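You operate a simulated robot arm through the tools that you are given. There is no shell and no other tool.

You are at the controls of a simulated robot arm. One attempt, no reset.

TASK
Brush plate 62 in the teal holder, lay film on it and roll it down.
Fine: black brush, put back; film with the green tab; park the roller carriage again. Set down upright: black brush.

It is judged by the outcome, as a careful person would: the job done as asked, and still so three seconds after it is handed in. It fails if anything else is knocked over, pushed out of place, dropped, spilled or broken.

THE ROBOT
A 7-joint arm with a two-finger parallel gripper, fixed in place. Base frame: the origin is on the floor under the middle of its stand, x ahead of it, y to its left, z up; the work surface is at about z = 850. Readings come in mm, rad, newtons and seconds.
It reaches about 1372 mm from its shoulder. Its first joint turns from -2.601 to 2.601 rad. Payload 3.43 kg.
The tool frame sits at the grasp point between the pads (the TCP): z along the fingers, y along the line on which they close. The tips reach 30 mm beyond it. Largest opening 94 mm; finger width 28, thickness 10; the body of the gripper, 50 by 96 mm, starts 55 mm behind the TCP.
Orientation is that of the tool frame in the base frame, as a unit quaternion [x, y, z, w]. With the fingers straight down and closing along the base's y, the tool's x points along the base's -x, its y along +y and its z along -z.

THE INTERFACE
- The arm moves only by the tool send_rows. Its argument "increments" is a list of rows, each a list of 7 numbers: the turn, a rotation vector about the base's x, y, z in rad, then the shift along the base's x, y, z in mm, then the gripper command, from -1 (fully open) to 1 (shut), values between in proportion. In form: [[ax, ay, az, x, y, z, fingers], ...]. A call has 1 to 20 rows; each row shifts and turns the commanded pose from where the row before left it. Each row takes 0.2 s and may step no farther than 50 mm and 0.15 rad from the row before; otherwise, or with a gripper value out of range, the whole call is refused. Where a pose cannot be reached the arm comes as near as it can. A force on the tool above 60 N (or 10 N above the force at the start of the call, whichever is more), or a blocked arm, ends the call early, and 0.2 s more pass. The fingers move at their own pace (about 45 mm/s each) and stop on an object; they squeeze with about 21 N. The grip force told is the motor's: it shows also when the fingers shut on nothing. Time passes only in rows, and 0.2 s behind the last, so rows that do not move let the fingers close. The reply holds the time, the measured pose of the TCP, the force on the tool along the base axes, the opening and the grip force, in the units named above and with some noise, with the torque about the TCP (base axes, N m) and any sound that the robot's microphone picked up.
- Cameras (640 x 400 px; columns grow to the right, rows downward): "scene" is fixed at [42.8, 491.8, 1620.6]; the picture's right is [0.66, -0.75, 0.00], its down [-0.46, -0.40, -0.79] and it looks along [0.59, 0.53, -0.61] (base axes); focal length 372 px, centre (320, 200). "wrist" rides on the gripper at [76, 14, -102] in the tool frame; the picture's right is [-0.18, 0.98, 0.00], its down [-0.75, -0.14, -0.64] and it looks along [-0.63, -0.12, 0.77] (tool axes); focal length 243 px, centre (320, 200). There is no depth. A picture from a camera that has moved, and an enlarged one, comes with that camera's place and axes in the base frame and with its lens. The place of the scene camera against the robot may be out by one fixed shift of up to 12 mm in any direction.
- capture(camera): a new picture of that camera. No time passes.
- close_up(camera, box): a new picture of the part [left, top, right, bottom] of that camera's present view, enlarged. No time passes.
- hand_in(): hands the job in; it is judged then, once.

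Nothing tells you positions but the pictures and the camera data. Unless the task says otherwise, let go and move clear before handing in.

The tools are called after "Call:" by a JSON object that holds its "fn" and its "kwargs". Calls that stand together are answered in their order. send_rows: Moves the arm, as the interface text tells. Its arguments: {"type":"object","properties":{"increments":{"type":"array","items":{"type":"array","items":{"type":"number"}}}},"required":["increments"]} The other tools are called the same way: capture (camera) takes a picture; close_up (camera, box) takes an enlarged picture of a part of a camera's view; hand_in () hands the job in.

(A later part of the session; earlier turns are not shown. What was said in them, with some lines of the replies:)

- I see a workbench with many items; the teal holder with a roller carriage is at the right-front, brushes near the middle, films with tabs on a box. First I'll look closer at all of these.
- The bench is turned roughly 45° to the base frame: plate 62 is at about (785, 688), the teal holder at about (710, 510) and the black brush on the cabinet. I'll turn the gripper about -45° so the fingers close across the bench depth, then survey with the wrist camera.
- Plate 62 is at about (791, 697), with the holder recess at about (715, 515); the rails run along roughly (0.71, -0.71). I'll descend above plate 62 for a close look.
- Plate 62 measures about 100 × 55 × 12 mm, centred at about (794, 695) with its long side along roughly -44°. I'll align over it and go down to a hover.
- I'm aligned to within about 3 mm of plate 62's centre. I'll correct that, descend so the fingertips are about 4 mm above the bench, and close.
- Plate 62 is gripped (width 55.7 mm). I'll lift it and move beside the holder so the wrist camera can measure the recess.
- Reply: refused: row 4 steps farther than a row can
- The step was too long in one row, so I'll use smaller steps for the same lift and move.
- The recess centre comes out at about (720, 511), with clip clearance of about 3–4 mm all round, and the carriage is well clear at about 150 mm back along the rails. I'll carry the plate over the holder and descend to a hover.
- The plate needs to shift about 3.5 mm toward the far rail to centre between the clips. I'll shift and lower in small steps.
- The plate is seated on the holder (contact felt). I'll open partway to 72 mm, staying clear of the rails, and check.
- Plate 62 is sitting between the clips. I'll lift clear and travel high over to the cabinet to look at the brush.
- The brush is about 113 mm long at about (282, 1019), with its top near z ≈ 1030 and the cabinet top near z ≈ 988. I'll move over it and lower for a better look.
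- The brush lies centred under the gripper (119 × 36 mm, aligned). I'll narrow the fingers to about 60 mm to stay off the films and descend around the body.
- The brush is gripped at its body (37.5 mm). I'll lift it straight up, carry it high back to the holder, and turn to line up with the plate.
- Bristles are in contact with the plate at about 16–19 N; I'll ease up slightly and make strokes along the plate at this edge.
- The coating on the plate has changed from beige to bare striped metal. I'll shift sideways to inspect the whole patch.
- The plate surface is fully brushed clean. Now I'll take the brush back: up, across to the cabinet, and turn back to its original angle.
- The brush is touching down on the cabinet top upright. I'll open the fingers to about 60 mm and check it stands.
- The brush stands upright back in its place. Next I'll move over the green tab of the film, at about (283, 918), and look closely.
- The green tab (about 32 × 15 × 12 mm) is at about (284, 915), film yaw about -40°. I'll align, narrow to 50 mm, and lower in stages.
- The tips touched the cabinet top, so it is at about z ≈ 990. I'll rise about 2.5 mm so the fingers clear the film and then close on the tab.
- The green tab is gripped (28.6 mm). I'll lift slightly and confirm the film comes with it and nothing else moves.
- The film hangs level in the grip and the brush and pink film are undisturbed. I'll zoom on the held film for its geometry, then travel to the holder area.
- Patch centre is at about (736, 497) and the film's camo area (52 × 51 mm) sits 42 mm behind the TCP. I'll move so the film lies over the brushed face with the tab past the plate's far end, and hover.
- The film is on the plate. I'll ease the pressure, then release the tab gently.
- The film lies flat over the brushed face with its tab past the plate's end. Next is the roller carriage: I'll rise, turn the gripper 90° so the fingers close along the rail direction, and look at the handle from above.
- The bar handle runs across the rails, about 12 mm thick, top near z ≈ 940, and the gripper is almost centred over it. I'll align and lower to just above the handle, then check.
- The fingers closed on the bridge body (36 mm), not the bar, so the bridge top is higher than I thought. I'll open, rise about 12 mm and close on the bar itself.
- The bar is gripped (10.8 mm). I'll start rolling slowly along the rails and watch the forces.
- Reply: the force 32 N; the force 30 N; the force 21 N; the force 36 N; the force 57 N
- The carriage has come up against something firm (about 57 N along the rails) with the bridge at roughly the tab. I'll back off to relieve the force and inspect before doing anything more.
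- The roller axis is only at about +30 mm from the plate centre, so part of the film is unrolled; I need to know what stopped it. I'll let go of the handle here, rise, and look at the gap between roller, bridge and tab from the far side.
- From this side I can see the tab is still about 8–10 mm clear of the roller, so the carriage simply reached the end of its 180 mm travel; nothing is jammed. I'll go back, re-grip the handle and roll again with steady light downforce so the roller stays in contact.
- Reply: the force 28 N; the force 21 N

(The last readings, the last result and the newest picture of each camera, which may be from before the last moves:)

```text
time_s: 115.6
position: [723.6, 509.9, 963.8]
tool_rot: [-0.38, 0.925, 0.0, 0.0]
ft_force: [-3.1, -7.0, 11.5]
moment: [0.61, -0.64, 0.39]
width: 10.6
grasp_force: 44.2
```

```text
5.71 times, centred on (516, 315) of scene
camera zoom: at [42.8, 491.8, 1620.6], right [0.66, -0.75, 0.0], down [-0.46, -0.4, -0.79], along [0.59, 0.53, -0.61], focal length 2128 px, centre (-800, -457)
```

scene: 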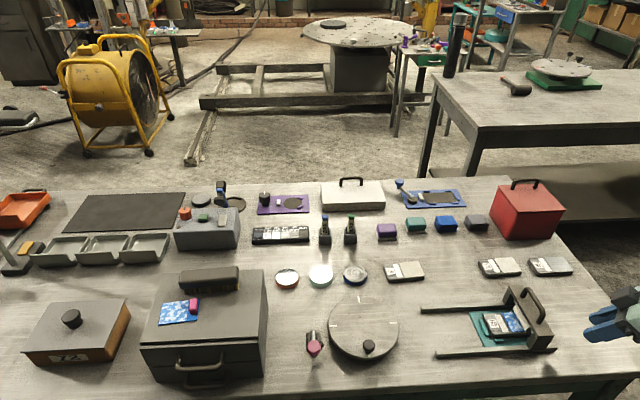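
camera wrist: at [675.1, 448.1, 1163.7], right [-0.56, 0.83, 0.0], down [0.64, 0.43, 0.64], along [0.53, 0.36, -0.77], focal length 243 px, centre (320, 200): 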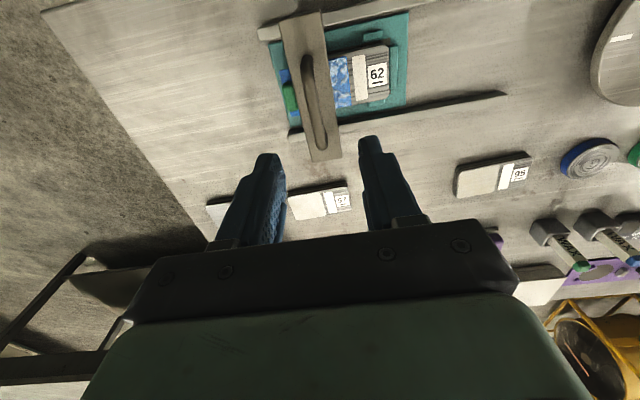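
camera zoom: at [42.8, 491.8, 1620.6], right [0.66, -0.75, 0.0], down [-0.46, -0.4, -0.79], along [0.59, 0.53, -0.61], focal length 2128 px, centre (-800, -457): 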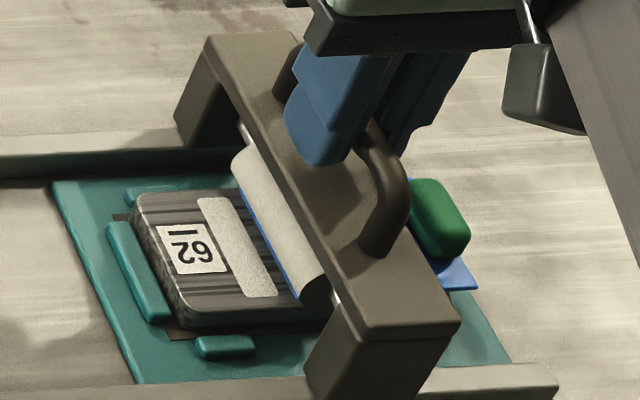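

Call:
{"fn": "send_rows", "kwargs": {"increments": [[0, 0, 0, -5.6, 5.5, 0, 1], [0, 0, 0, -5.6, 5.5, 0, 1], [0, 0, 0, 0, 0, 0, 1]]}}

Call:
{"fn": "send_rows", "kwargs": {"increments": [[0, 0, 0, -5.6, 5.5, 0, 1], [0, 0, 0, -5.6, 5.5, 0, 1], [0, 0, 0, -5.6, 5.5, 0, 1], [0, 0, 0, 0, 0, 0, 1]]}}

Call:
{"fn": "close_up", "kwargs": {"camera": "scene", "box": [464, 280, 568, 350]}}

Call:
{"fn": "close_up", "kwargs": {"camera": "wrist", "box": [120, 40, 330, 160]}}

```text
time_s: 116.4
position: [711.2, 522.0, 962.1]
tool_rot: [-0.381, 0.924, 0.001, 0.0]
ft_force: [-1.4, -0.1, 12.5]
moment: [-0.81, 0.87, 0.35]
width: 10.8
grasp_force: 44.3
```

```text
time_s: 117.4
position: [695.6, 537.6, 962.6]
tool_rot: [-0.381, 0.925, -0.001, -0.001]
ft_force: [-1.8, -2.0, 12.5]
moment: [-0.33, 0.36, 0.4]
width: 10.7
grasp_force: 44.5
```

```text
5.71 times, centred on (516, 315) of scene
camera zoom: at [42.8, 491.8, 1620.6], right [0.66, -0.75, 0.0], down [-0.46, -0.4, -0.79], along [0.59, 0.53, -0.61], focal length 2128 px, centre (-800, -457)
```

zoom: 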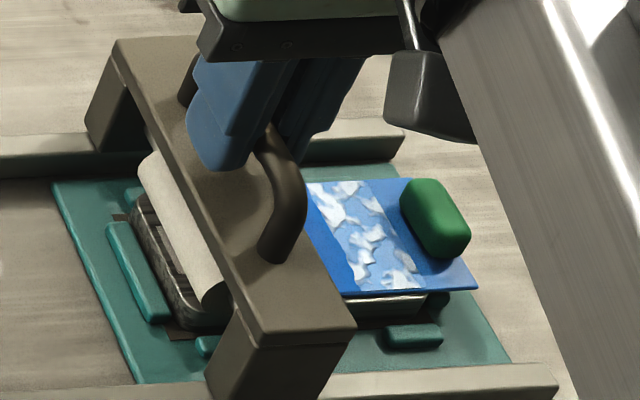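

```text
3.05 times, centred on (225, 100) of wrist
camera zoom: at [630.9, 494.8, 1065.3], right [-0.56, 0.83, 0.0], down [0.63, 0.43, 0.64], along [0.53, 0.36, -0.77], focal length 739 px, centre (610, 505)
```

zoom: 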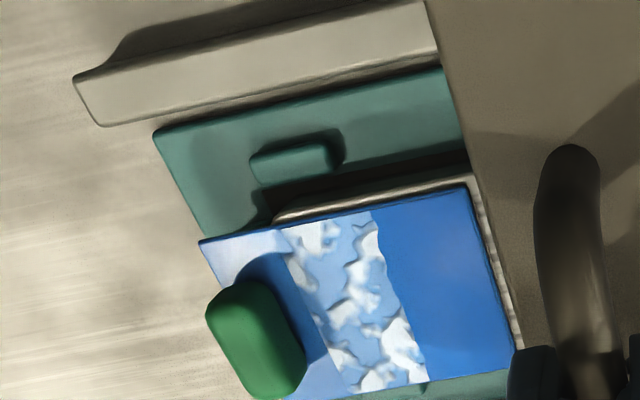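

Very useful: the bubbled texture is now smooth where the roller passed with downforce, so rolling is progressive and needs pressure. About half the film is done; I'll make another forward pass with firmer, steadier pressure.

Call:
{"fn": "send_rows", "kwargs": {"increments": [[0, 0, 0, 0, 0, -0.5, 1], [0, 0, 0, 5.6, -5.6, 0, 1], [0, 0, 0, 5.6, -5.6, 0, 1], [0, 0, 0, 0, 0, 0, 1]]}}

Call:
{"fn": "send_rows", "kwargs": {"increments": [[0, 0, 0, 5.6, -5.6, 0, 1], [0, 0, 0, 5.6, -5.6, 0, 1], [0, 0, 0, 0, 0, 0, 1]]}}

Call:
{"fn": "send_rows", "kwargs": {"increments": [[0, 0, 0, 5.6, -5.6, 0, 1], [0, 0, 0, 5.6, -5.6, 0, 1], [0, 0, 0, 0, 0, 0, 1]]}}

```text
time_s: 118.4
position: [706.7, 526.6, 962.5]
tool_rot: [-0.381, 0.924, 0.001, 0.003]
ft_force: [5.5, 6.7, 40.0]
moment: [0.06, -0.02, 0.34]
width: 10.7
grasp_force: 43.8
```

```text
time_s: 119.2
position: [718.2, 514.2, 961.6]
tool_rot: [-0.381, 0.925, 0.0, 0.003]
ft_force: [12.6, 16.6, 35.4]
moment: [0.14, -0.1, 0.34]
width: 11.0
grasp_force: 43.9
```

```text
time_s: 120.0
position: [729.6, 504.0, 961.5]
tool_rot: [-0.382, 0.924, 0.001, 0.001]
ft_force: [11.2, 16.9, 37.6]
moment: [0.08, 0.05, 0.4]
width: 10.6
grasp_force: 44.1
```

Call:
{"fn": "send_rows", "kwargs": {"increments": [[0, 0, 0, 0.9, 0.9, 0.3, 1], [0, 0, 0, 0, 0, 0, 1]]}}

Call:
{"fn": "send_rows", "kwargs": {"increments": [[0, 0, 0, 5.6, -5.6, 0, 1], [0, 0, 0, 5.6, -5.6, 0, 1], [0, 0, 0, 0, 0, 0, 1]]}}

Call:
{"fn": "send_rows", "kwargs": {"increments": [[0, 0, 0, 2.8, -2.8, 0, 1], [0, 0, 0, 0, 0, 0, 1]]}}

Call:
{"fn": "close_up", "kwargs": {"camera": "scene", "box": [484, 290, 564, 350]}}

Call:
{"fn": "close_up", "kwargs": {"camera": "wrist", "box": [200, 10, 440, 160]}}

```text
time_s: 120.6
position: [727.9, 504.5, 961.2]
tool_rot: [-0.38, 0.925, 0.0, 0.0]
ft_force: [4.5, 8.2, 26.5]
moment: [0.86, -0.8, 0.46]
width: 10.9
grasp_force: 44.2
```

```text
time_s: 121.4
position: [740.3, 492.2, 960.6]
tool_rot: [-0.381, 0.924, 0.0, 0.0]
ft_force: [0.7, 3.9, 18.9]
moment: [0.24, -0.15, 0.42]
width: 10.6
grasp_force: 44.4
```

```text
time_s: 122.0
position: [741.2, 489.8, 962.0]
tool_rot: [-0.381, 0.925, 0.0, -0.001]
ft_force: [-3.1, 1.8, 7.7]
moment: [0.1, -0.03, 0.33]
width: 10.7
grasp_force: 44.0
```

```text
6.67 times, centred on (524, 320) of scene
camera zoom: at [42.8, 491.8, 1620.6], right [0.66, -0.75, 0.0], down [-0.46, -0.4, -0.79], along [0.59, 0.53, -0.61], focal length 2483 px, centre (-1040, -600)
```

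zoom: 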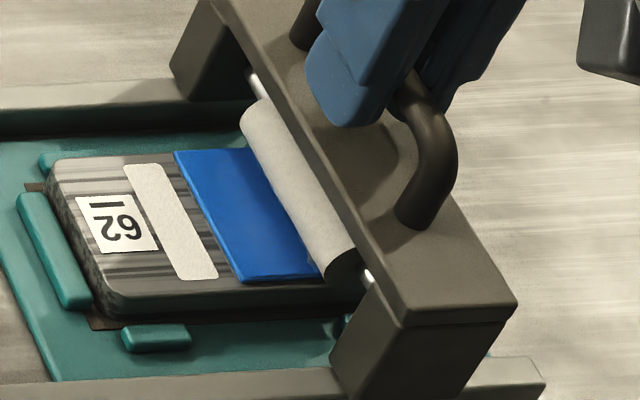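

```text
2.67 times, centred on (320, 85) of wrist
camera zoom: at [677.9, 447.2, 1063.9], right [-0.56, 0.83, 0.0], down [0.63, 0.43, 0.64], along [0.53, 0.36, -0.77], focal length 647 px, centre (320, 507)
```

zoom: 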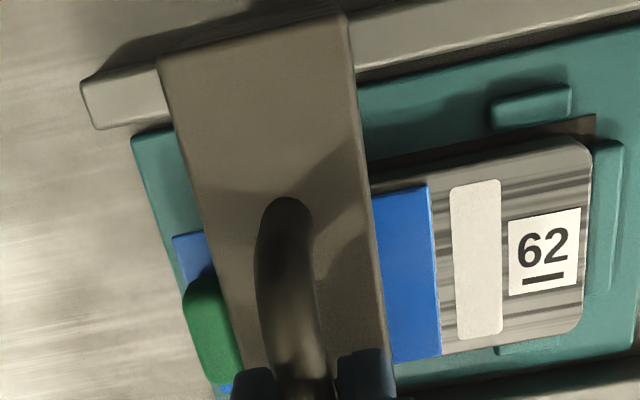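

Call:
{"fn": "send_rows", "kwargs": {"increments": [[0, 0, 0, 0, 0, -0.6, 1], [0, 0, 0, 2.1, -2.1, 0, 1], [0, 0, 0, 0, 0, 0, 1]]}}

Call:
{"fn": "close_up", "kwargs": {"camera": "scene", "box": [500, 300, 548, 336]}}

Call:
{"fn": "send_rows", "kwargs": {"increments": [[0, 0, 0, -4.2, 4.2, 0, 1], [0, 0, 0, -5.6, 5.6, 0, 1], [0, 0, 0, 0, 0, 0, 1]]}}

Call:
{"fn": "close_up", "kwargs": {"camera": "scene", "box": [500, 300, 548, 336]}}

```text
time_s: 122.8
position: [744.0, 488.9, 960.9]
tool_rot: [-0.381, 0.924, 0.0, -0.002]
ft_force: [-14.8, 2.6, 9.1]
moment: [-0.3, 0.45, 0.14]
width: 10.7
grasp_force: 43.9
```

```text
11.11 times, centred on (524, 318) of scene
camera zoom: at [42.8, 491.8, 1620.6], right [0.66, -0.75, 0.0], down [-0.46, -0.4, -0.79], along [0.59, 0.53, -0.61], focal length 4138 px, centre (-1947, -1111)
```

zoom: 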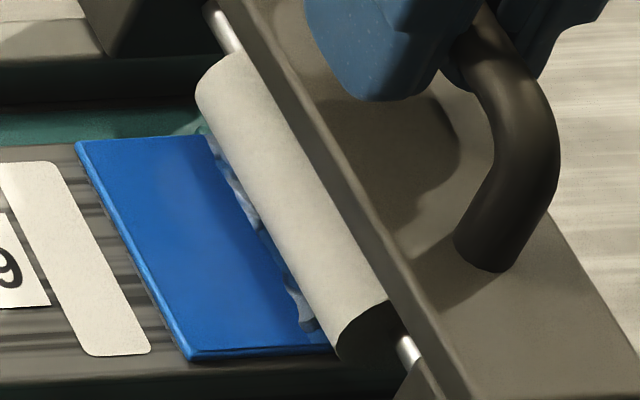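

```text
time_s: 123.6
position: [735.9, 498.3, 961.4]
tool_rot: [-0.381, 0.925, 0.0, 0.0]
ft_force: [-4.1, -9.4, 5.9]
moment: [-0.56, 0.43, 0.35]
width: 10.8
grasp_force: 44.5
```

```text
11.11 times, centred on (524, 318) of scene
camera zoom: at [42.8, 491.8, 1620.6], right [0.66, -0.75, 0.0], down [-0.46, -0.4, -0.79], along [0.59, 0.53, -0.61], focal length 4138 px, centre (-1947, -1111)
```

zoom: 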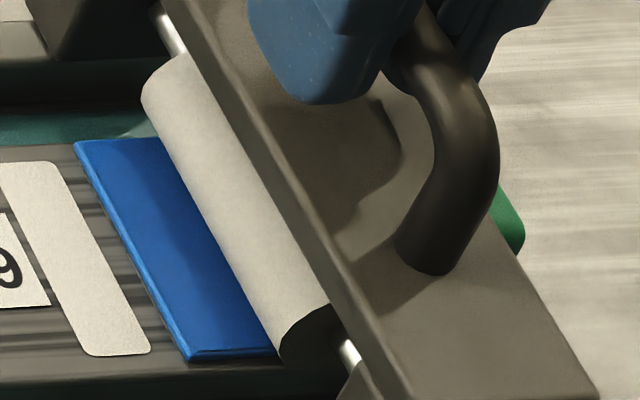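

The roller clears the film up to about 27 mm from its edge. I'll return the carriage toward its park end with light pressure and get a clear overhead view of the remaining bubbles before deciding.

Call:
{"fn": "send_rows", "kwargs": {"increments": [[0, 0, 0, -7, 6.9, 0, 1], [0, 0, 0, -7, 6.9, 0, 1], [0, 0, 0, -7, 6.9, 0, 1], [0, 0, 0, -7, 6.9, 0, 1], [0, 0, 0, 0, 0, 0, 1]]}}

Call:
{"fn": "send_rows", "kwargs": {"increments": [[0, 0, 0, -7, 6.9, 0, 1], [0, 0, 0, -7, 6.9, 0, 1], [0, 0, 0, -7, 6.9, 0, 1], [0, 0, 0, -7, 6.9, 0, 1], [0, 0, 0, 0, 0, 0, 1]]}}

Call:
{"fn": "close_up", "kwargs": {"camera": "scene", "box": [440, 270, 568, 360]}}

Call:
{"fn": "close_up", "kwargs": {"camera": "wrist", "box": [60, 40, 260, 165]}}

```text
time_s: 124.8
position: [705.1, 525.6, 962.1]
tool_rot: [-0.38, 0.925, 0.0, 0.0]
ft_force: [-8.9, -7.6, 17.7]
moment: [-0.58, 0.65, 0.32]
width: 10.7
grasp_force: 44.1
```

```text
time_s: 126.0
position: [679.6, 551.9, 961.3]
tool_rot: [-0.382, 0.924, 0.0, 0.0]
ft_force: [-11.1, -11.9, 11.8]
moment: [0.56, -0.57, 0.47]
width: 10.6
grasp_force: 44.6
```

```text
4.44 times, centred on (504, 315) of scene
camera zoom: at [42.8, 491.8, 1620.6], right [0.66, -0.75, 0.0], down [-0.46, -0.4, -0.79], along [0.59, 0.53, -0.61], focal length 1655 px, centre (-498, -311)
```

zoom: 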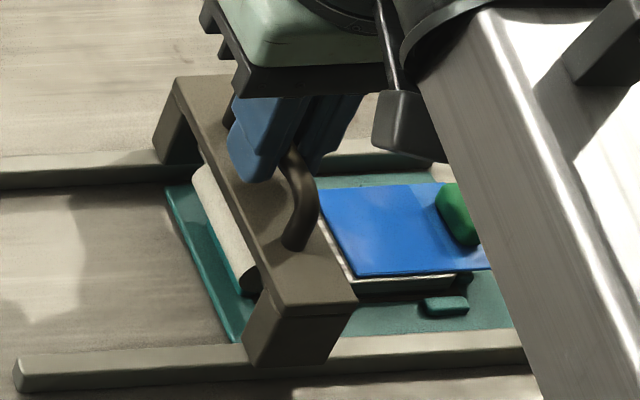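

```text
3.20 times, centred on (160, 102) of wrist
camera zoom: at [615.4, 509.5, 1063.8], right [-0.56, 0.83, 0.0], down [0.63, 0.43, 0.64], along [0.53, 0.36, -0.77], focal length 776 px, centre (832, 512)
```

zoom: 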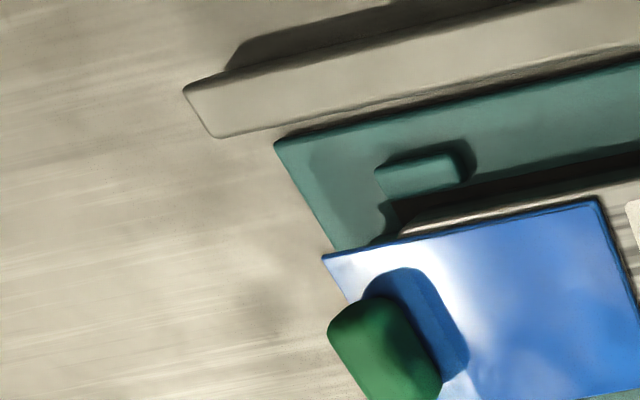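

The whole film is now smooth and bubble-free, so it's rolled down. Now I'll take the carriage back to its parking position.

Call:
{"fn": "send_rows", "kwargs": {"increments": [[0, 0, 0, -0.8, -0.8, 0.6, 1], [0, 0, 0, -7.9, 7.9, 0, 1], [0, 0, 0, -7.9, 7.9, 0, 1], [0, 0, 0, -7.9, 7.9, 0, 1], [0, 0, 0, 0, 0, 0, 1]]}}

Call:
{"fn": "send_rows", "kwargs": {"increments": [[0, 0, 0, -7.9, 7.9, 0, 1], [0, 0, 0, -7.9, 7.9, 0, 1], [0, 0, 0, -7.9, 7.9, 0, 1], [0, 0, 0, 0, 0, 0, 1]]}}

Call:
{"fn": "close_up", "kwargs": {"camera": "scene", "box": [416, 270, 544, 360]}}

```text
time_s: 127.2
position: [654.8, 577.0, 961.5]
tool_rot: [-0.381, 0.924, 0.001, 0.001]
ft_force: [4.2, 5.4, 11.3]
moment: [-0.84, 0.82, 0.27]
width: 10.7
grasp_force: 44.3
```

```text
time_s: 128.2
position: [631.0, 600.6, 961.5]
tool_rot: [-0.381, 0.925, 0.001, 0.001]
ft_force: [8.6, 7.8, 27.8]
moment: [-0.4, 0.38, 0.36]
width: 11.0
grasp_force: 44.8
```

```text
4.44 times, centred on (480, 315) of scene
camera zoom: at [42.8, 491.8, 1620.6], right [0.66, -0.75, 0.0], down [-0.46, -0.4, -0.79], along [0.59, 0.53, -0.61], focal length 1655 px, centre (-391, -311)
```

zoom: 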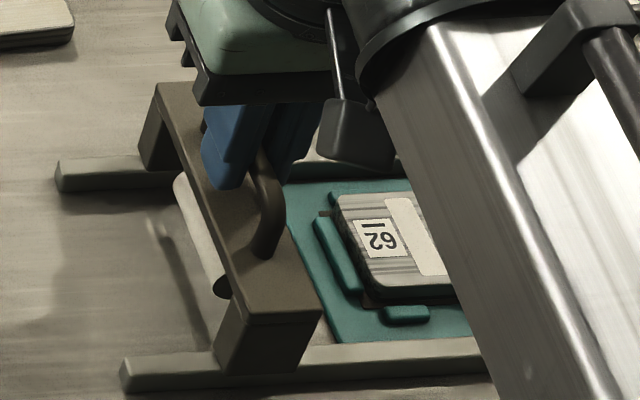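

Call:
{"fn": "send_rows", "kwargs": {"increments": [[0, 0, 0, 0.6, 0.6, 0.8, 1], [0, 0, 0, -5.66, 5.66, 0, 1], [0, 0, 0, -5.66, 5.66, 0, 1], [0, 0, 0, 0, 0, 0, 1]]}}

Call:
{"fn": "send_rows", "kwargs": {"increments": [[0, 0, 0, -2.1, 2.1, 0, 1], [0, 0, 0, 0, 0, 0, 1]]}}

Call:
{"fn": "close_up", "kwargs": {"camera": "scene", "box": [416, 270, 512, 345]}}

```text
time_s: 129.2
position: [619.1, 612.0, 960.2]
tool_rot: [-0.381, 0.924, 0.0, 0.001]
ft_force: [8.1, 9.1, 17.1]
moment: [0.68, -0.67, 0.42]
width: 10.4
grasp_force: 44.2
```

```text
time_s: 129.8
position: [617.2, 614.6, 960.9]
tool_rot: [-0.381, 0.925, -0.001, 0.0]
ft_force: [8.4, 8.1, 7.0]
moment: [0.7, -0.71, 0.43]
width: 10.7
grasp_force: 44.2
```

```text
5.33 times, centred on (464, 308) of scene
camera zoom: at [42.8, 491.8, 1620.6], right [0.66, -0.75, 0.0], down [-0.46, -0.4, -0.79], along [0.59, 0.53, -0.61], focal length 1986 px, centre (-448, -373)
```

zoom: 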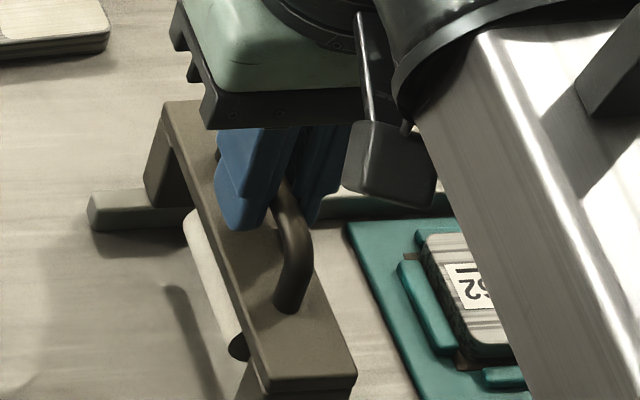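

Call:
{"fn": "send_rows", "kwargs": {"increments": [[0, 0, 0, -1.2, 2.4, 0.4, 1], [0, 0, 0, 0, 0, 0, 1]]}}

Call:
{"fn": "close_up", "kwargs": {"camera": "scene", "box": [416, 270, 512, 345]}}

```text
time_s: 130.4
position: [616.2, 615.9, 960.7]
tool_rot: [-0.381, 0.925, 0.0, -0.001]
ft_force: [2.2, 2.4, -8.4]
moment: [0.77, -0.72, 0.43]
width: 11.1
grasp_force: 44.3
```

```text
5.33 times, centred on (464, 308) of scene
camera zoom: at [42.8, 491.8, 1620.6], right [0.66, -0.75, 0.0], down [-0.46, -0.4, -0.79], along [0.59, 0.53, -0.61], focal length 1986 px, centre (-448, -373)
```

zoom: 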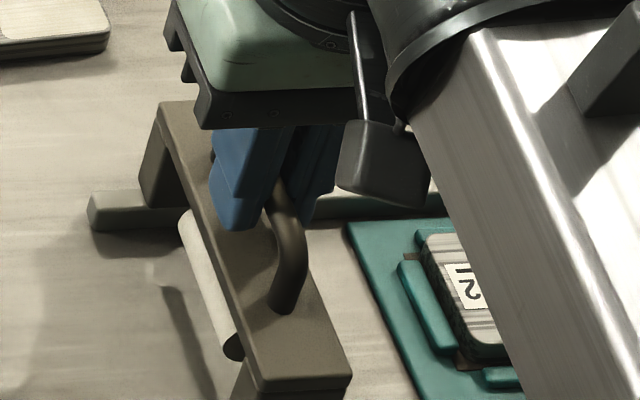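

The carriage is back at its original parked spot. I'll neutralise the vertical force, open the fingers and rise straight up.

Call:
{"fn": "send_rows", "kwargs": {"increments": [[0, 0, 0, 0, 0, -0.4, 1], [0, 0, 0, 0, 0, 0, 1]]}}

Call:
{"fn": "send_rows", "kwargs": {"increments": [[0, 0, 0, 0, 0, 0, 0.6], [0, 0, 0, 0, 0, 0, 0.3], [0, 0, 0, 0, 0, 0, 0.1], [0, 0, 0, 0, 0, 0, 0.1], [0, 0, 0, 0, 0, 20, 0.1], [0, 0, 0, 0, 0, 40, 0.1], [0, 0, 0, 0, 0, 45, 0.1], [0, 0, 0, 0, 0, 45, 0.1], [0, 0, 0, 0, 0, 0, 0.1]]}}

Call:
{"fn": "capture", "kwargs": {"camera": "scene"}}

Call:
{"fn": "capture", "kwargs": {"camera": "wrist"}}

Call:
{"fn": "close_up", "kwargs": {"camera": "scene", "box": [416, 270, 544, 360]}}

```text
time_s: 131.0
position: [616.4, 616.1, 961.5]
tool_rot: [-0.382, 0.924, 0.0, -0.002]
ft_force: [-2.8, -1.2, -11.6]
moment: [0.13, -0.05, 0.49]
width: 10.6
grasp_force: 43.7
```

```text
time_s: 133.0
position: [617.8, 616.9, 1113.2]
tool_rot: [-0.381, 0.924, -0.001, 0.0]
ft_force: [0.1, 0.2, -0.9]
moment: [0.01, 0.03, -0.03]
width: 42.5
grasp_force: 0.0
```

```text
taken
```

scene: 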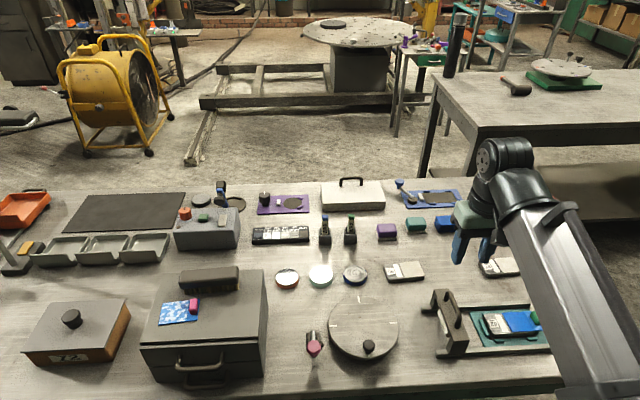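

```text
taken
camera wrist: at [552.7, 573.7, 1216.0], right [-0.56, 0.83, 0.0], down [0.63, 0.43, 0.64], along [0.53, 0.36, -0.77], focal length 243 px, centre (320, 200)
```

wrist: 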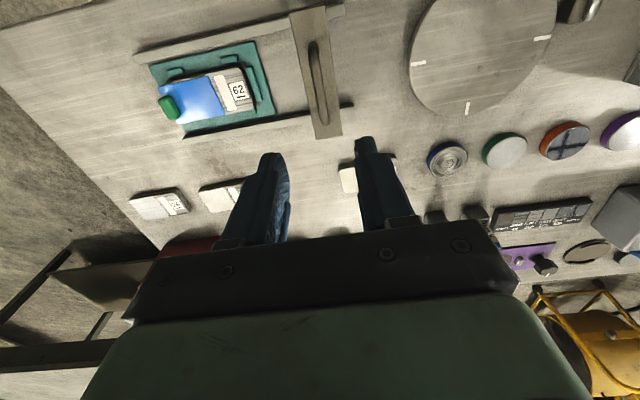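

```text
4.44 times, centred on (480, 315) of scene
camera zoom: at [42.8, 491.8, 1620.6], right [0.66, -0.75, 0.0], down [-0.46, -0.4, -0.79], along [0.59, 0.53, -0.61], focal length 1655 px, centre (-391, -311)
```

zoom: 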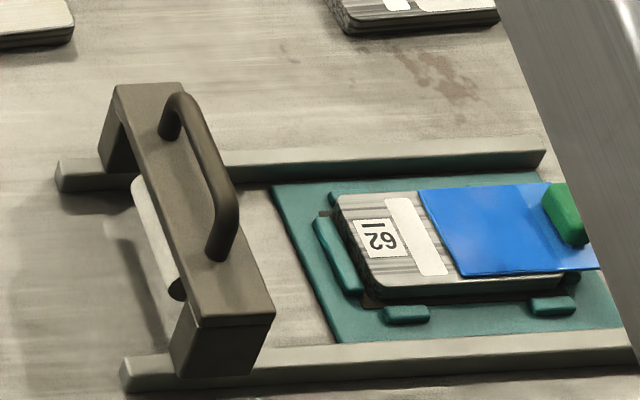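

Call:
{"fn": "close_up", "kwargs": {"camera": "scene", "box": [400, 260, 580, 372]}}

Call:
{"fn": "close_up", "kwargs": {"camera": "wrist", "box": [130, 30, 290, 140]}}

Call:
{"fn": "close_up", "kwargs": {"camera": "scene", "box": [120, 250, 300, 362]}}

```text
3.56 times, centred on (490, 316) of scene
camera zoom: at [42.8, 491.8, 1620.6], right [0.66, -0.75, 0.0], down [-0.46, -0.4, -0.79], along [0.59, 0.53, -0.61], focal length 1324 px, centre (-284, -212)
```

zoom: 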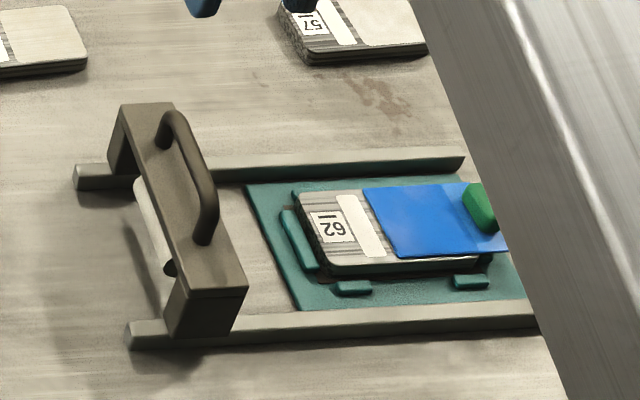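

```text
3.64 times, centred on (210, 85) of wrist
camera zoom: at [552.7, 573.7, 1216.0], right [-0.56, 0.83, 0.0], down [0.63, 0.43, 0.64], along [0.53, 0.36, -0.77], focal length 882 px, centre (720, 618)
```

zoom: 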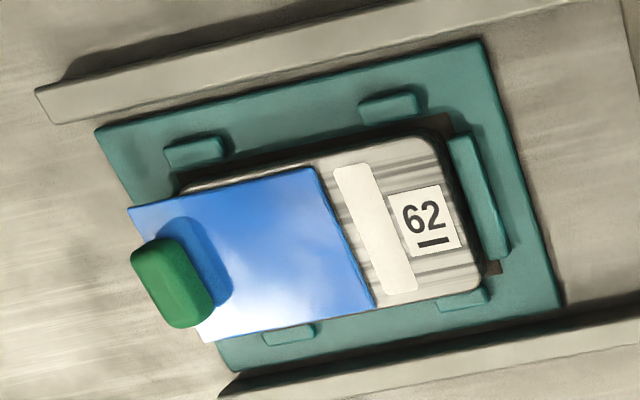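

```text
3.56 times, centred on (210, 306) of scene
camera zoom: at [42.8, 491.8, 1620.6], right [0.66, -0.75, 0.0], down [-0.46, -0.4, -0.79], along [0.59, 0.53, -0.61], focal length 1324 px, centre (711, -177)
```

zoom: 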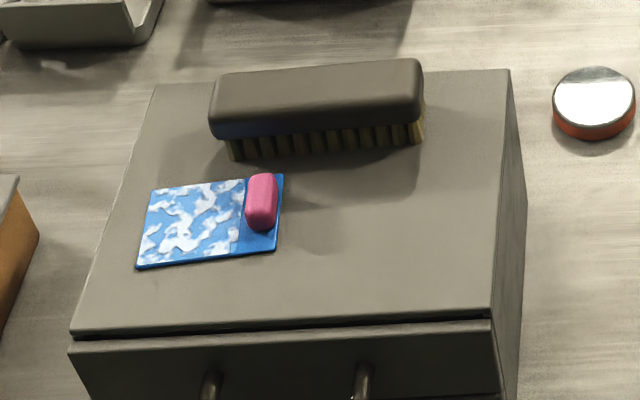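

Everything is in place: plate 62 seated, film smooth, carriage parked, black brush upright in its original spot. I'll rise a little further clear and take one last look before handing in.

Call:
{"fn": "send_rows", "kwargs": {"increments": [[0, 0, 0, 0, 0, 45, 0.1], [0, 0, 0, 0, 0, 45, 0.1], [0, 0, 0, 0, 0, 0, 0.1], [0, 0, 0, 0, 0, 0, 0.1]]}}

Call:
{"fn": "capture", "kwargs": {"camera": "scene"}}

Call:
{"fn": "capture", "kwargs": {"camera": "wrist"}}

```text
time_s: 133.7
position: [618.5, 617.1, 1201.3]
tool_rot: [-0.382, 0.924, 0.005, 0.01]
ft_force: [7.1, 6.9, -15.2]
moment: [0.06, -0.12, -0.07]
width: 42.4
grasp_force: 0.0
stopped in row 3: the force on the tool passed its limit at 66 N (the readings are from after the stop); the commanded pose is now the measured one
```

```text
taken
```

scene: 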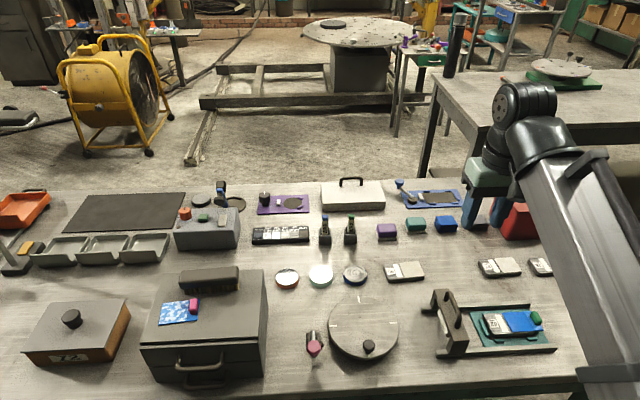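

```text
taken
camera wrist: at [552.8, 574.0, 1302.2], right [-0.56, 0.83, 0.0], down [0.62, 0.42, 0.66], along [0.54, 0.37, -0.75], focal length 243 px, centre (320, 200)
```

wrist: 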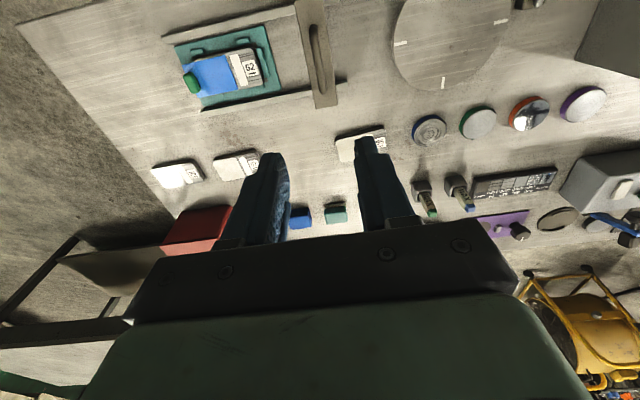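

The arm met resistance going up; in that pose it's most likely the wrist camera against its own forearm, as nothing on the bench is near. I'll back down a little to relieve it and verify.

Call:
{"fn": "send_rows", "kwargs": {"increments": [[0, 0, 0, 0, 0, -15, 0.1], [0, 0, 0, 0, 0, -25, 0.1], [0, 0, 0, 0, 0, 0, 0.1]]}}

Call:
{"fn": "capture", "kwargs": {"camera": "scene"}}

Call:
{"fn": "close_up", "kwargs": {"camera": "scene", "box": [400, 150, 600, 275]}}

Call:
{"fn": "close_up", "kwargs": {"camera": "scene", "box": [400, 260, 580, 372]}}

```text
time_s: 134.5
position: [618.6, 618.5, 1162.5]
tool_rot: [-0.382, 0.924, 0.005, 0.009]
ft_force: [0.5, -0.4, 0.7]
moment: [0.0, -0.01, -0.03]
width: 42.4
grasp_force: 0.0
```

```text
taken
```

scene: 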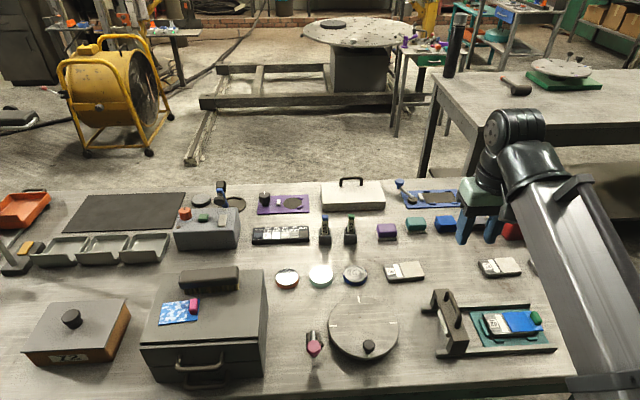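

```text
3.20 times, centred on (500, 212) of scene
camera zoom: at [42.8, 491.8, 1620.6], right [0.66, -0.75, 0.0], down [-0.46, -0.4, -0.79], along [0.59, 0.53, -0.61], focal length 1192 px, centre (-256, 160)
```

zoom: 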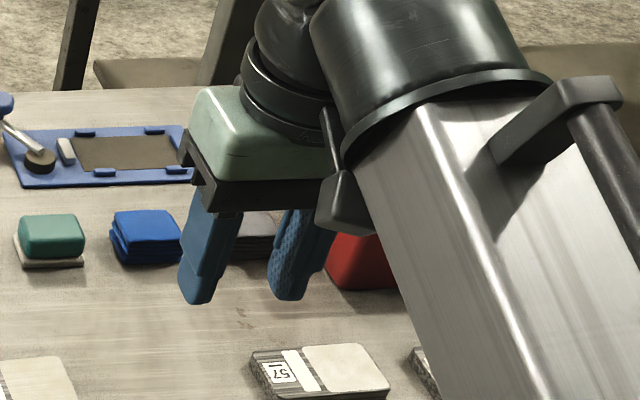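

```text
3.56 times, centred on (490, 316) of scene
camera zoom: at [42.8, 491.8, 1620.6], right [0.66, -0.75, 0.0], down [-0.46, -0.4, -0.79], along [0.59, 0.53, -0.61], focal length 1324 px, centre (-284, -212)
```

zoom: 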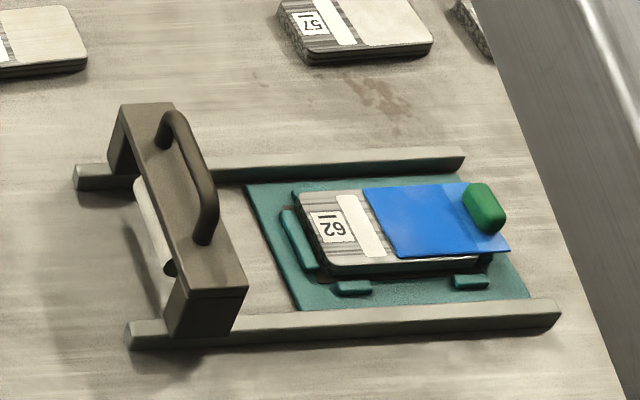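

The resistance was the wrist camera brushing the arm's own forearm, and it's relieved: forces read zero and nothing on the bench moved. Plate 62 is brushed and seated, the film with the green tab is on it and rolled smooth, the carriage is parked and the black brush is upright in its place, so I'm handing in.

Call:
{"fn": "hand_in", "kwargs": {}}

```text
The job is handed in.
```

The job is done and handed in. Plate 62 sits in the teal holder, brushed clean. The film with the green tab lies over its brushed face and is rolled smooth. The roller carriage is parked at its original spot, and the black brush stands upright back in its place on the cabinet.

- **First pass:** the first roller pass left the film bubbled. I rolled it again with more downward pressure until the whole film was clear.
- **End stop:** on that first pass the carriage came up hard against the end of its travel, at about 57 N along the rails. I backed off and nothing moved.
- **Film position:** the film sits about 2 mm toward the far side of the plate. The tab hangs past the plate's far end, clear of the roller.
- **Final lift:** the last lift stopped on the force limit, at 66 N, when the wrist camera most likely met the arm's own forearm. I lowered the arm, the forces went back to zero, and nothing on the bench was disturbed.
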